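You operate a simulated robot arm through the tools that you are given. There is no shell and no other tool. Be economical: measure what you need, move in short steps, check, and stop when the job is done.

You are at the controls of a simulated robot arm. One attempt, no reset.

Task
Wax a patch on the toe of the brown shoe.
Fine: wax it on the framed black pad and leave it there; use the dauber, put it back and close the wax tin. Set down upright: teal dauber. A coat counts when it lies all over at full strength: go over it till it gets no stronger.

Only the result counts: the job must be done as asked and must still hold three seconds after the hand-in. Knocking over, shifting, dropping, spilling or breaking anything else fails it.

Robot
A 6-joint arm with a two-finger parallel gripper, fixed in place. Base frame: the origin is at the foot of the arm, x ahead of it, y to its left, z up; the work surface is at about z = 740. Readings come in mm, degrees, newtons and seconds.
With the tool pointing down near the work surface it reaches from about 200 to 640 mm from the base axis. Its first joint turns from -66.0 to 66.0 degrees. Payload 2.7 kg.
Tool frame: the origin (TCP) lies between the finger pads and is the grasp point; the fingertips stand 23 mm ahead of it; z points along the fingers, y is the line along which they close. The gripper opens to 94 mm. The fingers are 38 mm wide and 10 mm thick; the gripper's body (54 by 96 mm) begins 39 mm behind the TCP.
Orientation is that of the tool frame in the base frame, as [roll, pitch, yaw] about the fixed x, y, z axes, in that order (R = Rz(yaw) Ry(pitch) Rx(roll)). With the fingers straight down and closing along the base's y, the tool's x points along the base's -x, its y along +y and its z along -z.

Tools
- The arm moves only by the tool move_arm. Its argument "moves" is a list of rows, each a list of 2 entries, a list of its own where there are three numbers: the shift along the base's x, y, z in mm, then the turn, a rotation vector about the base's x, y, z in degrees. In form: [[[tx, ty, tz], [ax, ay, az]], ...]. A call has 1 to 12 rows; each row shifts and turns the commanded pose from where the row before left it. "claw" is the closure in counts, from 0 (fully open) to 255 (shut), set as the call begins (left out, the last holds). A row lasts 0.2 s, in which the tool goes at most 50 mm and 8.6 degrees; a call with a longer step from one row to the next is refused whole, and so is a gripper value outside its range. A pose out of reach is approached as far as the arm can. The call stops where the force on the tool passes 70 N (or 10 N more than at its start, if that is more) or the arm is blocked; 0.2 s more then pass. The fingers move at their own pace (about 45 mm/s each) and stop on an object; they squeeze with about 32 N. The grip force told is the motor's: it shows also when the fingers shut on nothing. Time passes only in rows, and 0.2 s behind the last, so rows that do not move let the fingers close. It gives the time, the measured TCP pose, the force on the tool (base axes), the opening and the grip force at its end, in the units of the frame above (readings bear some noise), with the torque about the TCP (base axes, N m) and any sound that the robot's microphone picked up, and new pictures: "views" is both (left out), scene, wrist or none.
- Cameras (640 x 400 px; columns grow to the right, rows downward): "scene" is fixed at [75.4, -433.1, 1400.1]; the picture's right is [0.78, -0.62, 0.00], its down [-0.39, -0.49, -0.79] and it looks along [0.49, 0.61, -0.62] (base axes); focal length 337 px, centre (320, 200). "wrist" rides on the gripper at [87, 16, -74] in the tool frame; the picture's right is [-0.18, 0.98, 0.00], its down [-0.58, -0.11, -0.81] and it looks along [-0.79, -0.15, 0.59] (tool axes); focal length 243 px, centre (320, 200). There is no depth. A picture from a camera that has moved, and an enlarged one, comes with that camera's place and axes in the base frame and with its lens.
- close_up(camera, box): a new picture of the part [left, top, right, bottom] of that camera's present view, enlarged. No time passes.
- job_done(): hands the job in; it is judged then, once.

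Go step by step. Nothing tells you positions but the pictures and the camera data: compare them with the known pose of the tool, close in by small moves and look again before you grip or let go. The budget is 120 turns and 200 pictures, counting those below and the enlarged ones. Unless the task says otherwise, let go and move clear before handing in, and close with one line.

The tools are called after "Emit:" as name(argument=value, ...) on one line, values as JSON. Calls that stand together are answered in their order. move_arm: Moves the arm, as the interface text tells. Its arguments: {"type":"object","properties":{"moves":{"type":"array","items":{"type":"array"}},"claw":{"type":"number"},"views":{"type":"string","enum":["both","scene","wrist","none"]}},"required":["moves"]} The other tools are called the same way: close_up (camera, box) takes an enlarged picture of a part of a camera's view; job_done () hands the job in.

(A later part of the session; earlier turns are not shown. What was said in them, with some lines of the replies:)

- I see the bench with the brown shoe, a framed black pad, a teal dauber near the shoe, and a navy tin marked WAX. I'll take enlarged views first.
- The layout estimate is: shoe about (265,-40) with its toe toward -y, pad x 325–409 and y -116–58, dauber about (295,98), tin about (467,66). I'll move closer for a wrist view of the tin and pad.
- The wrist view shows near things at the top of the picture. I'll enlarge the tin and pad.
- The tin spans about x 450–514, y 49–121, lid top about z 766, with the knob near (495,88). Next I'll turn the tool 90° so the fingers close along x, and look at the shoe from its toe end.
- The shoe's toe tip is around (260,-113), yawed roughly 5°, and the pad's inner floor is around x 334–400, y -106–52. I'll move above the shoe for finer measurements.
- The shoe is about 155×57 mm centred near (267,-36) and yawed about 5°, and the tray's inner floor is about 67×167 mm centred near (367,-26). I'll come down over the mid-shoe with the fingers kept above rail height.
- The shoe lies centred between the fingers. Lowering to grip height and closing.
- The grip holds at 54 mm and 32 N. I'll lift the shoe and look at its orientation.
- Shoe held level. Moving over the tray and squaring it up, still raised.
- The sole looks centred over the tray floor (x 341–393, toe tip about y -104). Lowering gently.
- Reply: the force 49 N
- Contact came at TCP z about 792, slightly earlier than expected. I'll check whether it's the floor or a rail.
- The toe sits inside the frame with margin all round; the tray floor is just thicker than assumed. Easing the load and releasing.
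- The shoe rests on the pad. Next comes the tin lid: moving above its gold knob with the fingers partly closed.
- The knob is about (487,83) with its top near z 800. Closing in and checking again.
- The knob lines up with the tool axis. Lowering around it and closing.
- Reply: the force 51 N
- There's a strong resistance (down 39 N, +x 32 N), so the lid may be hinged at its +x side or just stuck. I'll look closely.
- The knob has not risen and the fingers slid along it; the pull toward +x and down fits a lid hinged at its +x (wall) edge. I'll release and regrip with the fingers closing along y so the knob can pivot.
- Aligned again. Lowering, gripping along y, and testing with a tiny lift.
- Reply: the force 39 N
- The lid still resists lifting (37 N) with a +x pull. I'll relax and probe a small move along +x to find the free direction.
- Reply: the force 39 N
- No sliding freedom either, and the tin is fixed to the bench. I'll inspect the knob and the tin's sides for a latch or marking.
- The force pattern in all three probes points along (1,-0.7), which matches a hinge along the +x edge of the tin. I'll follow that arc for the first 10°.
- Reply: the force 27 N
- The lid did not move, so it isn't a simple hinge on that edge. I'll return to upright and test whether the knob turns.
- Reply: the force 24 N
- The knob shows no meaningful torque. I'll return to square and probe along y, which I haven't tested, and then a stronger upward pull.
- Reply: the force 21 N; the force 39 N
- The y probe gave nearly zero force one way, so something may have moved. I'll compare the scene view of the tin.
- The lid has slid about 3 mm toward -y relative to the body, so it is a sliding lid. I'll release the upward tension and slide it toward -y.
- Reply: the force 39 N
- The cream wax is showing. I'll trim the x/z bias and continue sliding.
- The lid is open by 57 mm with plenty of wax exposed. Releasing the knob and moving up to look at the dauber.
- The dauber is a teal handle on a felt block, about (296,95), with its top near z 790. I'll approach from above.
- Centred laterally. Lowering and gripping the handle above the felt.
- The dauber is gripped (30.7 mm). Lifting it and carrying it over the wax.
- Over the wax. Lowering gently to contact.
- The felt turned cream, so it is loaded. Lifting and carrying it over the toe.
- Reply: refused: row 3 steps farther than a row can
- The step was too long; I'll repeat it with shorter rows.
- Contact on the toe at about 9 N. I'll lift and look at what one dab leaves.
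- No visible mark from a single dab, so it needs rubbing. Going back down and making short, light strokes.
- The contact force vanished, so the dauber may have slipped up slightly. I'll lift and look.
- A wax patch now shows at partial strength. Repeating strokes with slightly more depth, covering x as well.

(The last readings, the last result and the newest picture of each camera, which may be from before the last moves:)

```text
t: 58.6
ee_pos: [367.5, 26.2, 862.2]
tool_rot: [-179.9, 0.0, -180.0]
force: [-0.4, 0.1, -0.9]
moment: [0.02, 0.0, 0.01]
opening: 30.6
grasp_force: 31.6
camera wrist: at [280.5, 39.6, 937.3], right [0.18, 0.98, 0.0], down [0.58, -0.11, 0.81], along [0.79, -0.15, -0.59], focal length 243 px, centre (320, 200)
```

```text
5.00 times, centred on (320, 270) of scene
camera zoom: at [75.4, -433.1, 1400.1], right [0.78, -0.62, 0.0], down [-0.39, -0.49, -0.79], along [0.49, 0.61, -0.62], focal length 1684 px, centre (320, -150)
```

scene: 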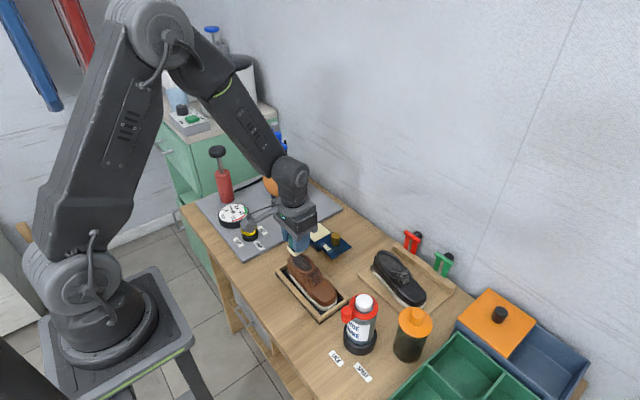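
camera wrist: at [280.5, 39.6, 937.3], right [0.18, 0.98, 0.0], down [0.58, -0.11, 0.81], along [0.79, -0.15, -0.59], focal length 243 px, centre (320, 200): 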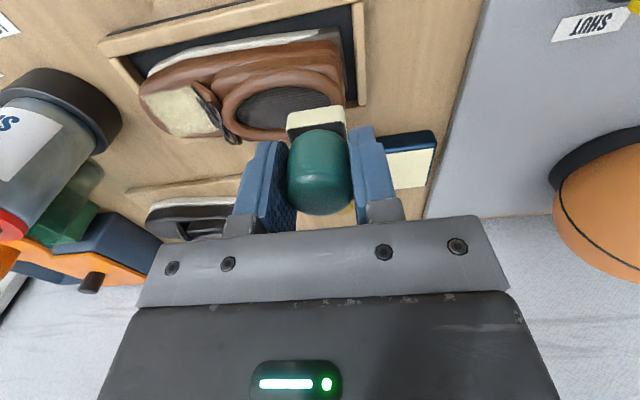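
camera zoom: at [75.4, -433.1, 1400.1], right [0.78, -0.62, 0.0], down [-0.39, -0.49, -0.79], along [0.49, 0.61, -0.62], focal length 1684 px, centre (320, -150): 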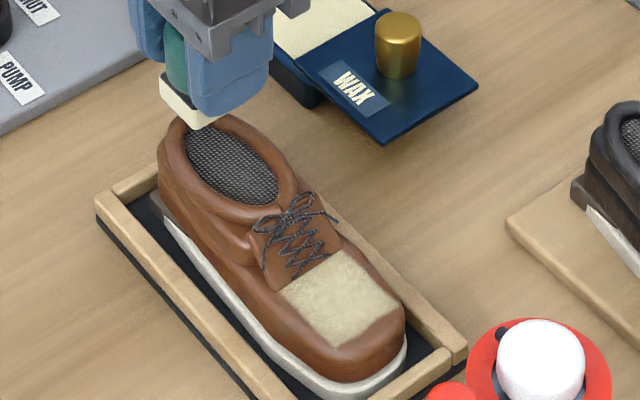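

Much stronger now. Another pass, then compare.

Emit:
move_arm(moves=[[[0, -20, 0], [0, 0, 0]], [[0, -45, 0], [0, 0, 0]], [[0, -40, -20], [0, 0, 0]], [[0, 0, -15], [0, 0, 0]], [[0, 0, -7.5], [0, 0, 0]], [[0, 0, 0], [0, 0, 0]]], views="none")

Emit:
move_arm(moves=[[[4, 0, 0], [0, 0, 0]], [[4, 0, 0], [0, 0, 0]], [[-4, 4, 0], [0, 0, 0]], [[-4, 4, 0], [0, 0, 0]], [[-4, 0, 0], [0, 0, 0]], [[-4, 0, 0], [0, 0, 0]], [[0, -5, 0], [0, 0, 0]], [[0, -5, 0], [0, 0, 0]], [[4, -4, 0], [0, 0, 0]], [[4, 0, 0], [0, 0, 0]], [[4, 0, 0], [0, 0, 0]], [[-4, 6, 0], [0, 0, 0]]], views="none")

Emit:
move_arm(moves=[[[0, 0, 20], [0, 0, 0]], [[0, 40, 22.5], [0, 0, 0]], [[0, 45, 0], [0, 0, 0]], [[0, 20, 0], [0, 0, 0]]], views="wrist")

Emit:
close_up(camera="scene", box=[280, 230, 360, 310])

```text
t: 60.0
ee_pos: [368.8, -82.6, 819.7]
tool_rot: [-180.0, 0.1, 180.0]
force: [-2.0, -0.2, 3.9]
moment: [0.02, -0.03, -0.02]
opening: 30.8
grasp_force: 32.2
```

```text
t: 62.6
ee_pos: [369.3, -82.4, 820.6]
tool_rot: [180.0, 0.4, -179.9]
force: [5.8, -7.3, 17.3]
moment: [-0.19, -0.12, 0.0]
opening: 30.7
grasp_force: 31.7
```

```text
t: 63.6
ee_pos: [364.7, 22.6, 860.6]
tool_rot: [180.0, -0.1, 179.9]
force: [0.3, -0.4, -0.6]
moment: [-0.01, 0.02, 0.0]
opening: 30.6
grasp_force: 31.9
camera wrist: at [277.8, 38.4, 936.1], right [0.18, 0.98, 0.0], down [0.58, -0.11, 0.81], along [0.79, -0.15, -0.59], focal length 243 px, centre (320, 200)
```

wrist: 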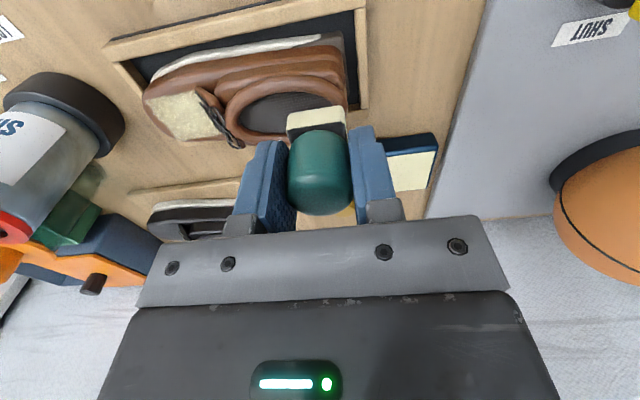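

```text
5.00 times, centred on (320, 270) of scene
camera zoom: at [75.4, -433.1, 1400.1], right [0.78, -0.62, 0.0], down [-0.39, -0.49, -0.79], along [0.49, 0.61, -0.62], focal length 1684 px, centre (320, -150)
```

zoom: 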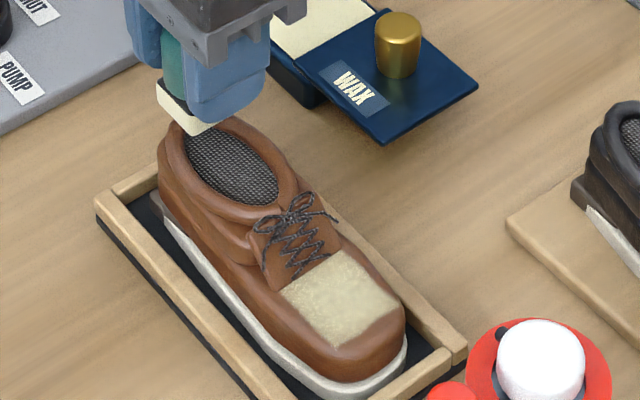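

It looks about the same as before. I'll zoom in to judge strength and edges.

Emit:
close_up(camera="scene", box=[304, 274, 344, 304])

Emit:
close_up(camera="wrist", box=[130, 60, 250, 150])

```text
13.33 times, centred on (324, 289) of scene
camera zoom: at [75.4, -433.1, 1400.1], right [0.78, -0.62, 0.0], down [-0.39, -0.49, -0.79], along [0.49, 0.61, -0.62], focal length 4491 px, centre (267, -987)
```

zoom: 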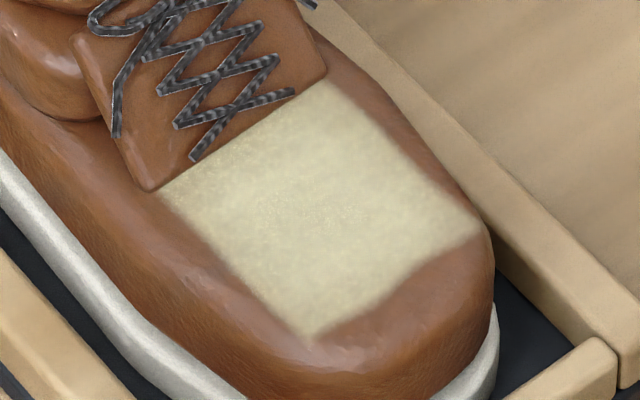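

```text
4.44 times, centred on (190, 105) of wrist
camera zoom: at [277.8, 38.4, 936.1], right [0.18, 0.98, 0.0], down [0.58, -0.11, 0.81], along [0.79, -0.15, -0.59], focal length 1078 px, centre (898, 622)
```

zoom: 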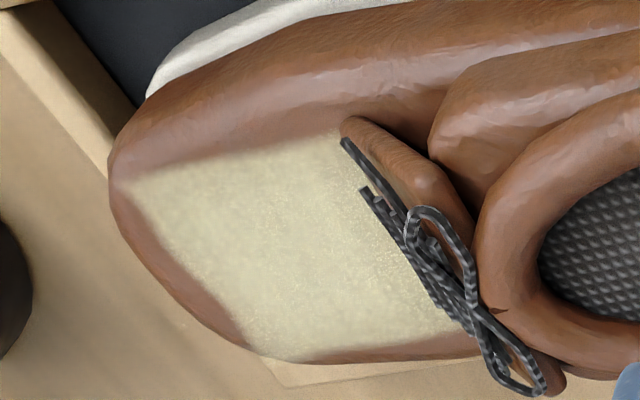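

The patch is even and covers the toe top. To make sure it's full strength I'll re-dip and go over it once more.

Emit:
move_arm(moves=[[[29, 17, 0], [0, 0, 0]], [[29, 17, 0], [0, 0, 0]], [[29, 17, 0], [0, 0, 0]], [[27, 16, 0], [0, 0, 0]], [[0, 0, -30], [0, 0, 0]], [[0, 0, -22], [0, 0, 0]], [[0, 0, 0], [0, 0, 0]]], views="none")

Emit:
move_arm(moves=[[[0, 0, -3], [0, 0, 0]], [[0, 0, -3], [0, 0, 0]], [[0, 0, 0], [0, 0, 0]]], views="none")

```text
t: 65.2
ee_pos: [479.9, 91.8, 810.4]
tool_rot: [-179.9, 0.0, 180.0]
force: [0.2, -0.7, -0.2]
moment: [0.03, -0.01, -0.05]
opening: 30.5
grasp_force: 32.1
```

```text
t: 66.0
ee_pos: [481.3, 89.0, 803.1]
tool_rot: [-180.0, 0.0, -180.0]
force: [-0.2, -0.2, -0.4]
moment: [0.03, 0.02, -0.01]
opening: 30.6
grasp_force: 31.6
```

Emit:
move_arm(moves=[[[0, 0, -1.5], [0, 0, 0]], [[0, 0, -1.5], [0, 0, 0]], [[0, 0, 0], [0, 0, 0]]], views="none")

```text
t: 66.8
ee_pos: [480.8, 90.2, 802.7]
tool_rot: [180.0, 0.3, -179.9]
force: [-4.2, -3.7, 18.2]
moment: [-0.21, 0.21, -0.03]
opening: 30.8
grasp_force: 32.7
```

Dipped. Back to the toe for a confirming pass.

Emit:
move_arm(moves=[[[0, 0, 20], [0, 0, 0]], [[0, 0, 41], [0, 0, 0]], [[-22.6, -34, 0], [0, 0, 0]], [[-22.6, -34, 0], [0, 0, 0]], [[-22.6, -34, 0], [0, 0, 0]], [[-22.6, -34, 0], [0, 0, 0]], [[-22.6, -34, 0], [0, 0, 0]], [[0, 0, -25], [0, 0, 0]], [[0, 0, -13], [0, 0, 0]], [[0, 0, 0], [0, 0, 0]]], views="none")

Emit:
move_arm(moves=[[[0, 0, -2], [0, 0, 0]], [[0, 0, -1.5], [0, 0, 0]], [[0, 0, 0], [0, 0, 0]]], views="none")

```text
t: 69.0
ee_pos: [368.0, -80.0, 824.2]
tool_rot: [180.0, 0.0, 180.0]
force: [0.4, -0.6, -0.6]
moment: [0.0, 0.03, 0.0]
opening: 30.8
grasp_force: 31.8
```

```text
t: 69.8
ee_pos: [367.9, -77.5, 819.5]
tool_rot: [180.0, 0.0, -179.9]
force: [-0.5, 0.9, 0.7]
moment: [0.05, -0.03, -0.02]
opening: 30.5
grasp_force: 32.0
```

Emit:
move_arm(moves=[[[0, 0, -1.5], [0, 0, 0]], [[4, 0, 0], [0, 0, 0]], [[4, 0, 0], [0, 0, 0]], [[-4, 4, 0], [0, 0, 0]], [[-4, 3, 0], [0, 0, 0]], [[-4, 0, 0], [0, 0, 0]], [[-4, 0, 0], [0, 0, 0]], [[0, -6, 0], [0, 0, 0]], [[0, -6, 0], [0, 0, 0]], [[4, -4, 0], [0, 0, 0]], [[4, 0, 0], [0, 0, 0]], [[4, 0, 0], [0, 0, 0]]], views="none")

Emit:
move_arm(moves=[[[-4, 5, 0], [0, 0, 0]], [[0, 4, 0], [0, 0, 0]], [[0, 0, 20], [0, 0, 0]], [[0, 40, 24], [0, 0, 0]], [[0, 45, 0], [0, 0, 0]], [[0, 20, 0], [0, 0, 0]]], views="wrist")

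Emit:
close_up(camera="scene", box=[280, 230, 360, 310])

Emit:
close_up(camera="scene", box=[304, 274, 344, 304])

```text
t: 72.4
ee_pos: [370.9, -88.6, 820.7]
tool_rot: [180.0, -0.1, -180.0]
force: [-15.4, -4.3, 32.1]
moment: [-0.1, 0.41, -0.02]
opening: 30.6
grasp_force: 31.4
```

```text
t: 73.8
ee_pos: [367.1, 25.5, 862.6]
tool_rot: [-180.0, 0.0, -180.0]
force: [-0.9, -0.6, -0.6]
moment: [0.0, -0.01, -0.03]
opening: 30.6
grasp_force: 31.5
camera wrist: at [279.9, 40.4, 938.4], right [0.18, 0.98, 0.0], down [0.58, -0.11, 0.81], along [0.79, -0.15, -0.59], focal length 243 px, centre (320, 200)
```

wrist: 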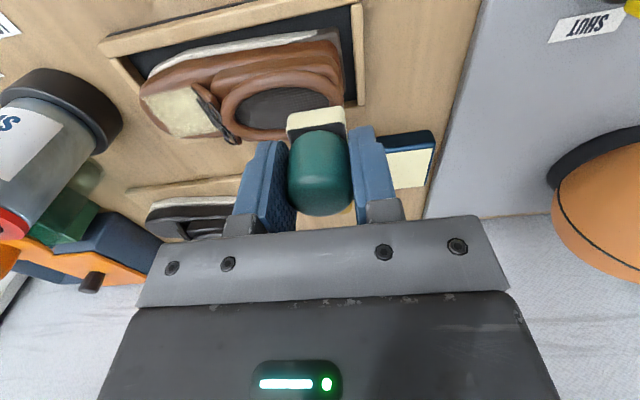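

```text
5.00 times, centred on (320, 270) of scene
camera zoom: at [75.4, -433.1, 1400.1], right [0.78, -0.62, 0.0], down [-0.39, -0.49, -0.79], along [0.49, 0.61, -0.62], focal length 1684 px, centre (320, -150)
```

zoom: 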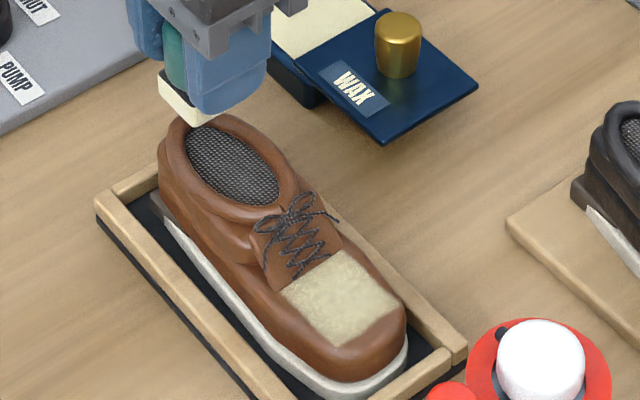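

```text
13.33 times, centred on (324, 289) of scene
camera zoom: at [75.4, -433.1, 1400.1], right [0.78, -0.62, 0.0], down [-0.39, -0.49, -0.79], along [0.49, 0.61, -0.62], focal length 4491 px, centre (267, -987)
```

zoom: 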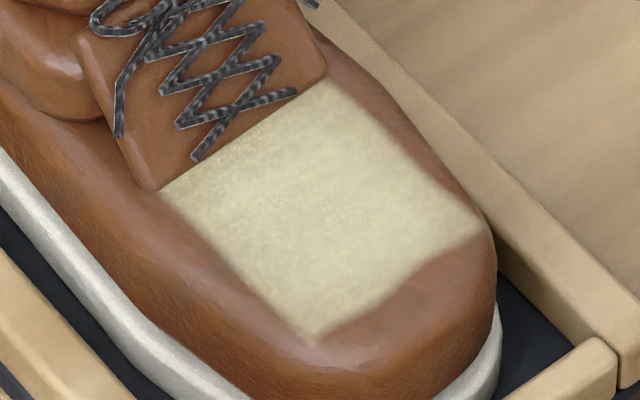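

No further change, so the coat is saturated. Now returning the dauber to its spot at (296.7, 94.3).

Emit:
move_arm(moves=[[[-23.5, 23, 0], [0, 0, 0]], [[-23.5, 23, 0], [0, 0, 0]], [[-23.4, 23, 0], [0, 0, 0]], [[0, 0, -40], [0, 0, 0]], [[0, 0, -30], [0, 0, 0]], [[0, 0, 0], [0, 0, 0]]], views="wrist")

Emit:
close_up(camera="scene", box=[240, 230, 320, 280])

Emit:
close_up(camera="wrist", box=[220, 60, 420, 220])

```text
t: 75.2
ee_pos: [296.0, 95.7, 794.3]
tool_rot: [179.9, 0.0, -180.0]
force: [0.2, -1.0, -0.4]
moment: [0.02, 0.02, -0.02]
opening: 30.6
grasp_force: 32.0
camera wrist: at [208.8, 109.2, 868.4], right [0.18, 0.98, 0.0], down [0.58, -0.11, 0.81], along [0.79, -0.15, -0.59], focal length 243 px, centre (320, 200)
```

wrist: 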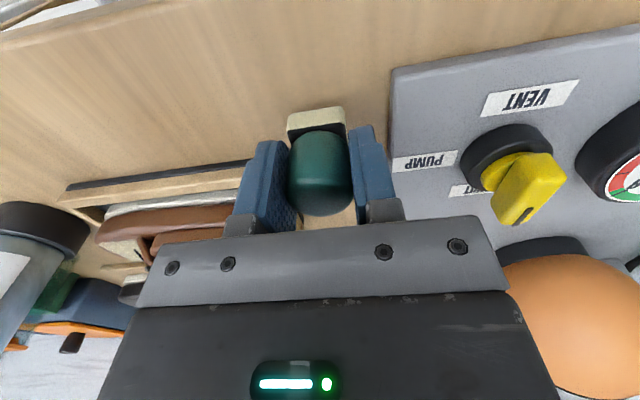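

```text
8.00 times, centred on (280, 255) of scene
camera zoom: at [75.4, -433.1, 1400.1], right [0.78, -0.62, 0.0], down [-0.39, -0.49, -0.79], along [0.49, 0.61, -0.62], focal length 2695 px, centre (640, -240)
```

zoom: 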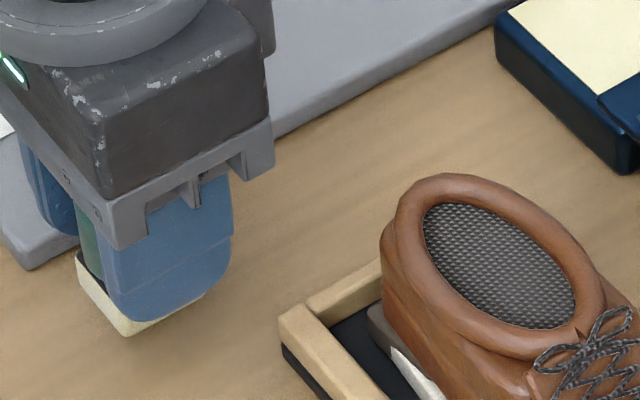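

```text
2.50 times, centred on (320, 140) of wrist
camera zoom: at [208.8, 109.2, 868.4], right [0.18, 0.98, 0.0], down [0.58, -0.11, 0.81], along [0.79, -0.15, -0.59], focal length 606 px, centre (320, 350)
```

zoom: 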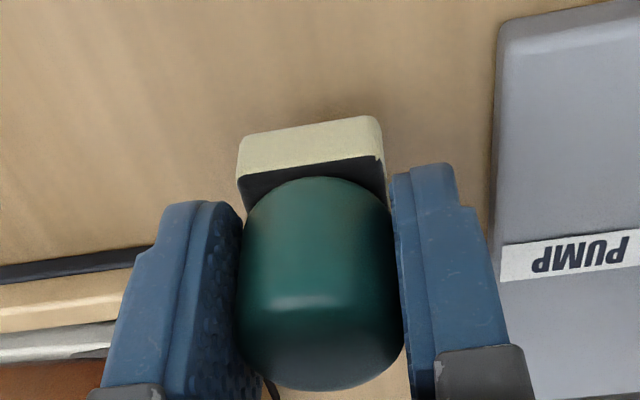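

The dauber hangs straight above its spot. Lowering to light contact.

Emit:
move_arm(moves=[[[0, 0, -6], [0, 0, 0]], [[0, 0, -5], [0, 0, 0]], [[0, 0, 0], [0, 0, 0]]], views="none")

Emit:
move_arm(moves=[[[0, 0, -2], [0, 0, 0]], [[0, 0, -2], [0, 0, 0]], [[0, 0, 0], [0, 0, 0]]], views="none")

```text
t: 76.0
ee_pos: [297.8, 95.1, 781.9]
tool_rot: [-180.0, 0.0, 179.8]
force: [0.4, 0.4, -0.9]
moment: [-0.01, 0.02, 0.0]
opening: 30.5
grasp_force: 32.0
```

```text
t: 76.8
ee_pos: [297.6, 94.8, 779.0]
tool_rot: [180.0, 0.0, -179.9]
force: [0.8, 0.6, -0.6]
moment: [0.0, -0.01, 0.01]
opening: 30.7
grasp_force: 32.2
```

Emit:
move_arm(moves=[[[0, 0, -1.5], [0, 0, 0]], [[0, 0, 0], [0, 0, 0]]], views="none")

Emit:
move_arm(moves=[[[0, 0, -1], [0, 0, 0]], [[0, 0, 0], [0, 0, 0]]], views="none")

```text
t: 77.4
ee_pos: [297.9, 95.3, 777.6]
tool_rot: [-180.0, 0.1, 179.9]
force: [-6.6, -0.5, 35.7]
moment: [0.08, 0.12, -0.01]
opening: 30.9
grasp_force: 31.9
```

```text
t: 78.0
ee_pos: [298.5, 95.6, 777.5]
tool_rot: [179.8, 0.4, -180.0]
force: [-9.3, -5.7, 67.5]
moment: [-0.4, 0.24, -0.02]
opening: 30.6
grasp_force: 31.9
```

Firm contact; easing off and opening to a modest width.

Emit:
move_arm(moves=[[[0, 0, 2], [0, 0, 0]], [[0, 0, 0], [0, 0, 0]]], views="none")

Emit:
move_arm(moves=[[[0, 0, 0], [0, 0, 0]], [[0, 0, 0], [0, 0, 0]], [[0, 0, 0], [0, 0, 0]]], claw=110, views="wrist")

Emit:
close_up(camera="scene", box=[240, 230, 320, 280])

```text
t: 78.6
ee_pos: [299.1, 95.4, 777.6]
tool_rot: [179.9, 0.2, -179.9]
force: [4.0, -1.7, 19.9]
moment: [-0.14, -0.24, 0.01]
opening: 30.8
grasp_force: 31.3
```

```text
t: 79.4
ee_pos: [297.3, 93.8, 778.3]
tool_rot: [179.9, 0.0, -180.0]
force: [0.2, 0.1, 0.3]
moment: [0.0, 0.02, 0.02]
opening: 53.1
grasp_force: 0.1
camera wrist: at [209.8, 109.1, 852.6], right [0.18, 0.98, 0.0], down [0.58, -0.11, 0.81], along [0.79, -0.15, -0.59], focal length 243 px, centre (320, 200)
```

wrist: 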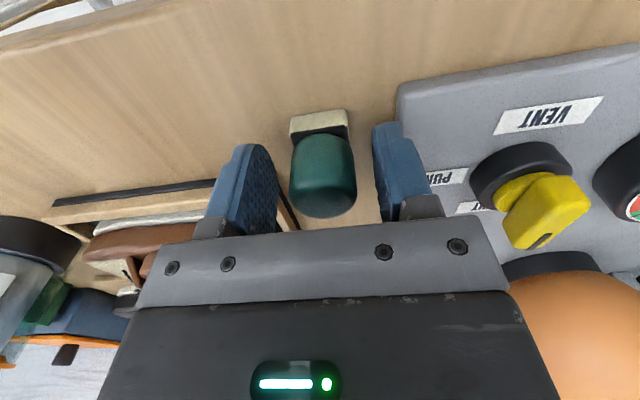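

```text
8.00 times, centred on (280, 255) of scene
camera zoom: at [75.4, -433.1, 1400.1], right [0.78, -0.62, 0.0], down [-0.39, -0.49, -0.79], along [0.49, 0.61, -0.62], focal length 2695 px, centre (640, -240)
```

zoom: 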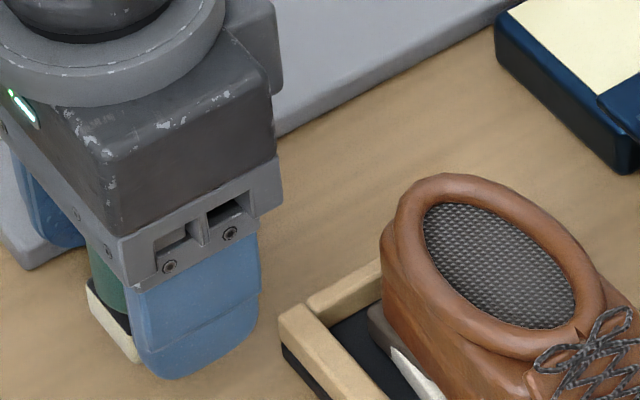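

Released and standing. Raising straight up and checking its place.

Emit:
move_arm(moves=[[[0, 0, 25], [0, 0, 0]], [[0, 0, 35], [0, 0, 0]], [[20, 0, 30], [0, 0, 0]], [[40, -20, 0], [0, 0, 0]], [[45, -18, 0], [0, 0, 0]], [[45, -18, 0], [0, 0, 0]], [[40, -14, -10], [0, 0, 0]]], views="both")

Emit:
close_up(camera="scene", box=[240, 230, 320, 280])

```text
t: 81.0
ee_pos: [490.9, 24.3, 856.7]
tool_rot: [-180.0, -0.1, -179.9]
force: [0.4, -0.2, -0.2]
moment: [0.04, -0.04, 0.01]
opening: 53.6
grasp_force: 0.0
camera wrist: at [402.2, 38.8, 931.9], right [0.18, 0.98, 0.0], down [0.58, -0.11, 0.81], along [0.79, -0.15, -0.59], focal length 243 px, centre (320, 200)
```

scene: 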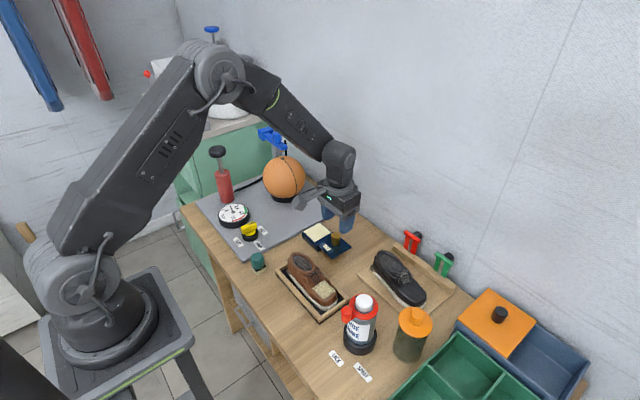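
wrist: 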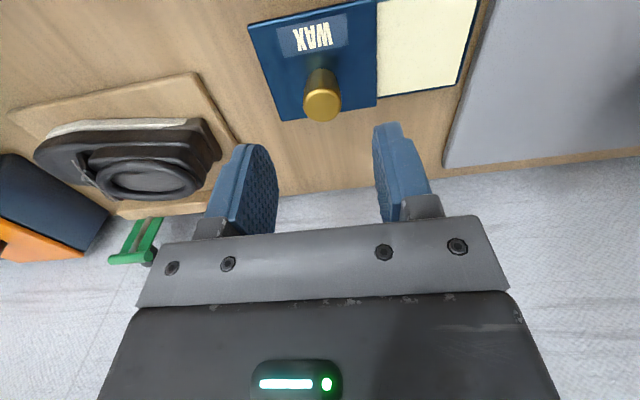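

```text
8.00 times, centred on (280, 255) of scene
camera zoom: at [75.4, -433.1, 1400.1], right [0.78, -0.62, 0.0], down [-0.39, -0.49, -0.79], along [0.49, 0.61, -0.62], focal length 2695 px, centre (640, -240)
```

zoom: 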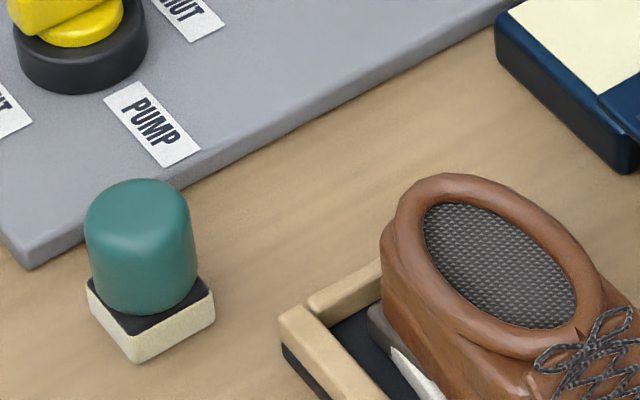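

The dauber is upright within a few mm of its old spot. Now gripping the knob again to close the lid.

Emit:
move_arm(moves=[[[-4, 2, -30], [0, 0, 0]], [[0, 0, 0], [0, 0, 0]]], views="wrist")

```text
t: 81.6
ee_pos: [485.7, 27.4, 827.9]
tool_rot: [-180.0, 0.0, 179.9]
force: [0.1, 0.3, 0.4]
moment: [0.01, -0.03, 0.02]
opening: 53.7
grasp_force: 0.0
camera wrist: at [398.0, 42.3, 903.0], right [0.18, 0.98, 0.0], down [0.58, -0.11, 0.81], along [0.79, -0.15, -0.59], focal length 243 px, centre (320, 200)
```

wrist: 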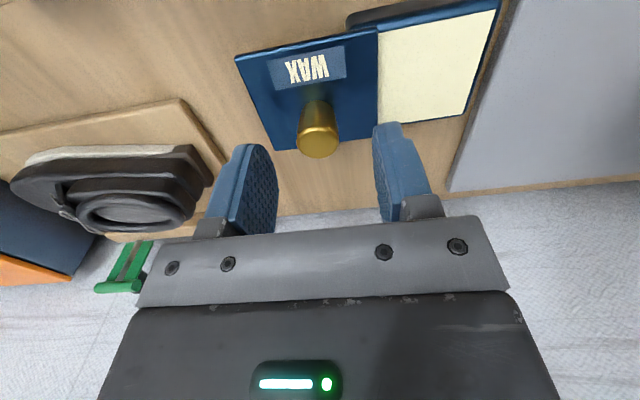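

Aligned. Lowering and gripping.

Emit:
move_arm(moves=[[[0.5, -1, -16], [0, 0, 0]], [[0.5, 0, -14], [0, 0, 0]], [[0, 0, 0], [0, 0, 0]]], views="none")

Emit:
move_arm(moves=[[[0, 0, 0], [0, 0, 0]], [[0, 0, 0], [0, 0, 0]], [[0, 0, 0], [0, 0, 0]], [[0, 0, 0], [0, 0, 0]]], claw=255, views="none")

Emit:
move_arm(moves=[[[0, 8, 0], [0, 0, 0]], [[0, 8, 0], [0, 0, 0]], [[0, 8, 0], [0, 0, 0]], [[0, 8, 0], [0, 0, 0]], [[0, 8, 0], [0, 0, 0]], [[0, 8, 0], [0, 0, 0]], [[0, 0, 0], [0, 0, 0]]], views="wrist")

```text
t: 82.4
ee_pos: [485.2, 26.3, 798.2]
tool_rot: [-179.9, 0.0, 179.9]
force: [-0.3, -0.4, -0.5]
moment: [0.0, 0.0, -0.01]
opening: 53.7
grasp_force: 0.1
```

```text
t: 83.4
ee_pos: [485.4, 25.6, 798.6]
tool_rot: [-180.0, -0.1, -180.0]
force: [1.2, -1.0, -1.2]
moment: [-0.22, -0.09, 0.01]
opening: 23.1
grasp_force: 44.8
```

```text
t: 85.0
ee_pos: [485.3, 74.9, 797.8]
tool_rot: [-180.0, 0.0, -179.9]
force: [0.2, 0.2, 5.7]
moment: [-0.22, 0.19, -0.02]
opening: 23.3
grasp_force: 44.5
camera wrist: at [397.5, 89.3, 873.1], right [0.18, 0.98, 0.0], down [0.58, -0.11, 0.81], along [0.79, -0.15, -0.59], focal length 243 px, centre (320, 200)
```

wrist: 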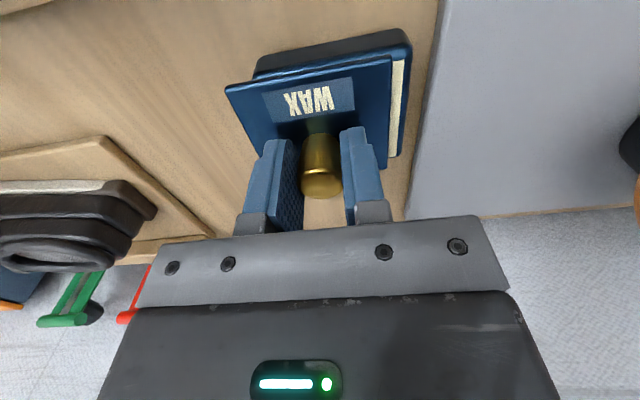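

About 9 mm left. Sliding to the stop.

Emit:
move_arm(moves=[[[0, 4, 0], [0, 0, 0]], [[0, 4, 0], [0, 0, 0]], [[0, 2, 0], [0, 0, 0]], [[0, 2, 0], [0, 0, 0]], [[0, 0, 0], [0, 0, 0]]], views="wrist")

Emit:
close_up(camera="scene", box=[296, 215, 344, 255])

Emit:
close_up(camera="wrist", box=[210, 20, 410, 210])

```text
t: 86.2
ee_pos: [485.4, 86.5, 798.7]
tool_rot: [180.0, 0.1, 180.0]
force: [-6.6, -5.1, 18.7]
moment: [-0.23, -0.36, 0.0]
opening: 23.4
grasp_force: 44.6
camera wrist: at [397.6, 100.1, 873.2], right [0.18, 0.98, 0.0], down [0.58, -0.11, 0.81], along [0.79, -0.15, -0.59], focal length 243 px, centre (320, 200)
```

wrist: 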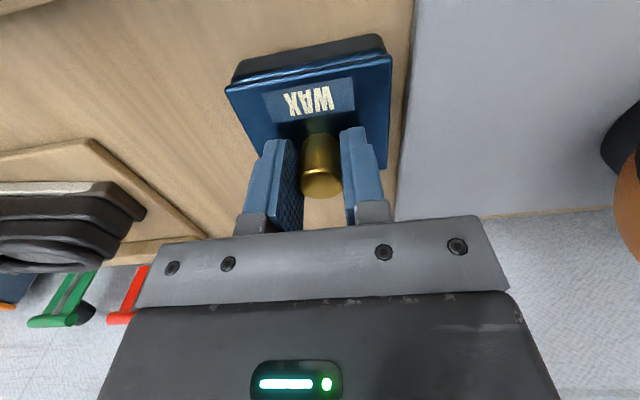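

```text
10.00 times, centred on (320, 235) of scene
camera zoom: at [75.0, -433.3, 1400.0], right [0.78, -0.62, 0.0], down [-0.38, -0.49, -0.79], along [0.49, 0.62, -0.62], focal length 3368 px, centre (320, -150)
```

zoom: 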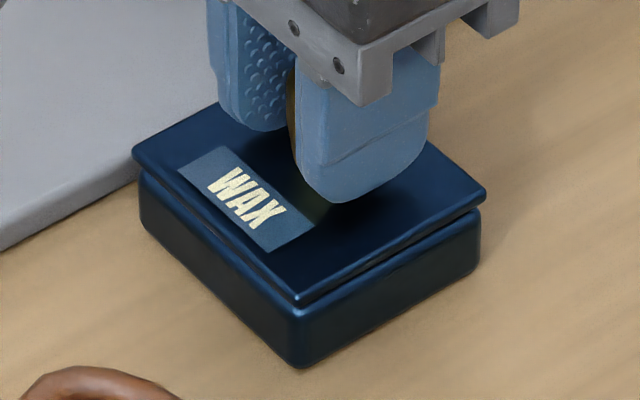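

```text
2.11 times, centred on (310, 115) of wrist
camera zoom: at [397.6, 100.1, 873.2], right [0.18, 0.98, 0.0], down [0.58, -0.11, 0.81], along [0.79, -0.15, -0.59], focal length 511 px, centre (341, 379)
```

zoom: 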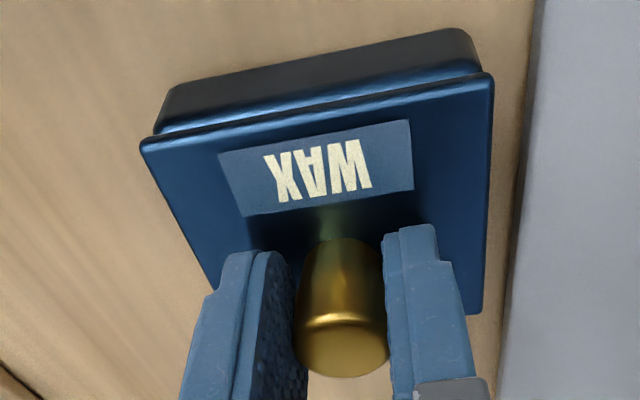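

The lid is back at its original closed position. Releasing and moving clear for a final check.

Emit:
move_arm(moves=[[[0, -1, 1], [0, 0, 0]], [[0, 0, 0], [0, 0, 0]]], views="none")

Emit:
move_arm(moves=[[[0, 0, 0], [0, 0, 0]], [[0, 0, 0], [0, 0, 0]], [[0, 0, 0], [0, 0, 0]], [[0, 0, 40], [0, 0, 0]], [[0, 0, 45], [0, 0, 0]], [[-20, 0, 45], [0, 0, 0]], [[0, 0, 40], [0, 0, 0]]], claw=110, views="both")

Emit:
close_up(camera="scene", box=[230, 210, 374, 310])

```text
t: 86.8
ee_pos: [485.9, 84.5, 796.9]
tool_rot: [-180.0, 0.2, -180.0]
force: [6.3, 0.2, 4.1]
moment: [-0.26, 0.42, 0.0]
opening: 23.0
grasp_force: 45.1
```

```text
t: 88.4
ee_pos: [465.0, 83.1, 969.0]
tool_rot: [-179.9, 0.0, -180.0]
force: [0.1, -0.1, 0.4]
moment: [-0.01, -0.05, 0.01]
opening: 53.6
grasp_force: 0.1
camera wrist: at [376.2, 98.1, 1043.7], right [0.18, 0.98, 0.0], down [0.58, -0.11, 0.81], along [0.79, -0.15, -0.59], focal length 243 px, centre (320, 200)
```

scene: 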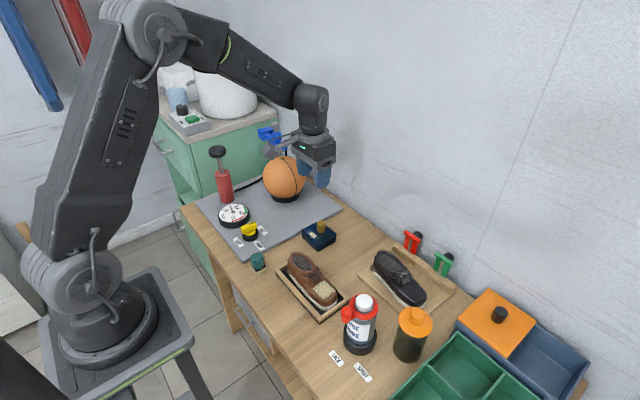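
wrist: 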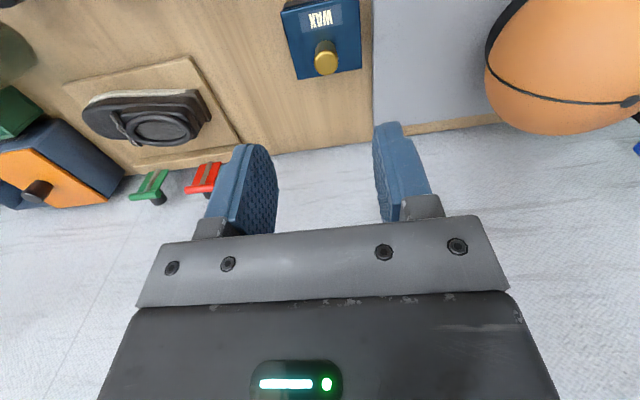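

```text
4.00 times, centred on (302, 260) of scene
camera zoom: at [75.4, -433.1, 1400.1], right [0.78, -0.62, 0.0], down [-0.39, -0.49, -0.79], along [0.49, 0.61, -0.62], focal length 1347 px, centre (392, -40)
```

zoom: 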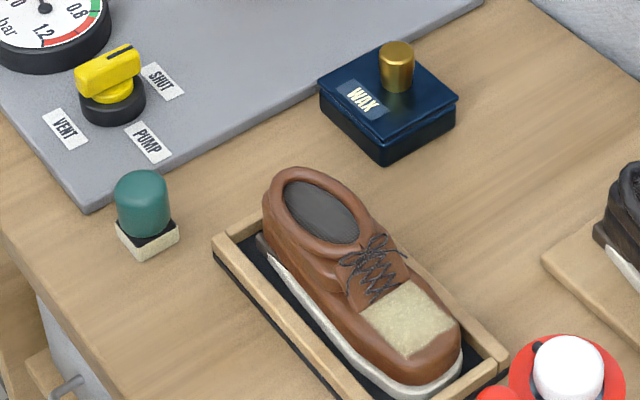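

The shoe is on the pad with a full wax patch, the dauber is upright in its place, the tin is closed and the arm is clear, so I'm handing the job in.

Emit:
job_done()

```text
The job is handed in.
```

The brown shoe is waxed on the toe and left on the framed black pad. The coat got no stronger on the last pass, made after a fresh dip. The teal dauber is back upright within about 4 mm of its spot, and the wax tin is closed.
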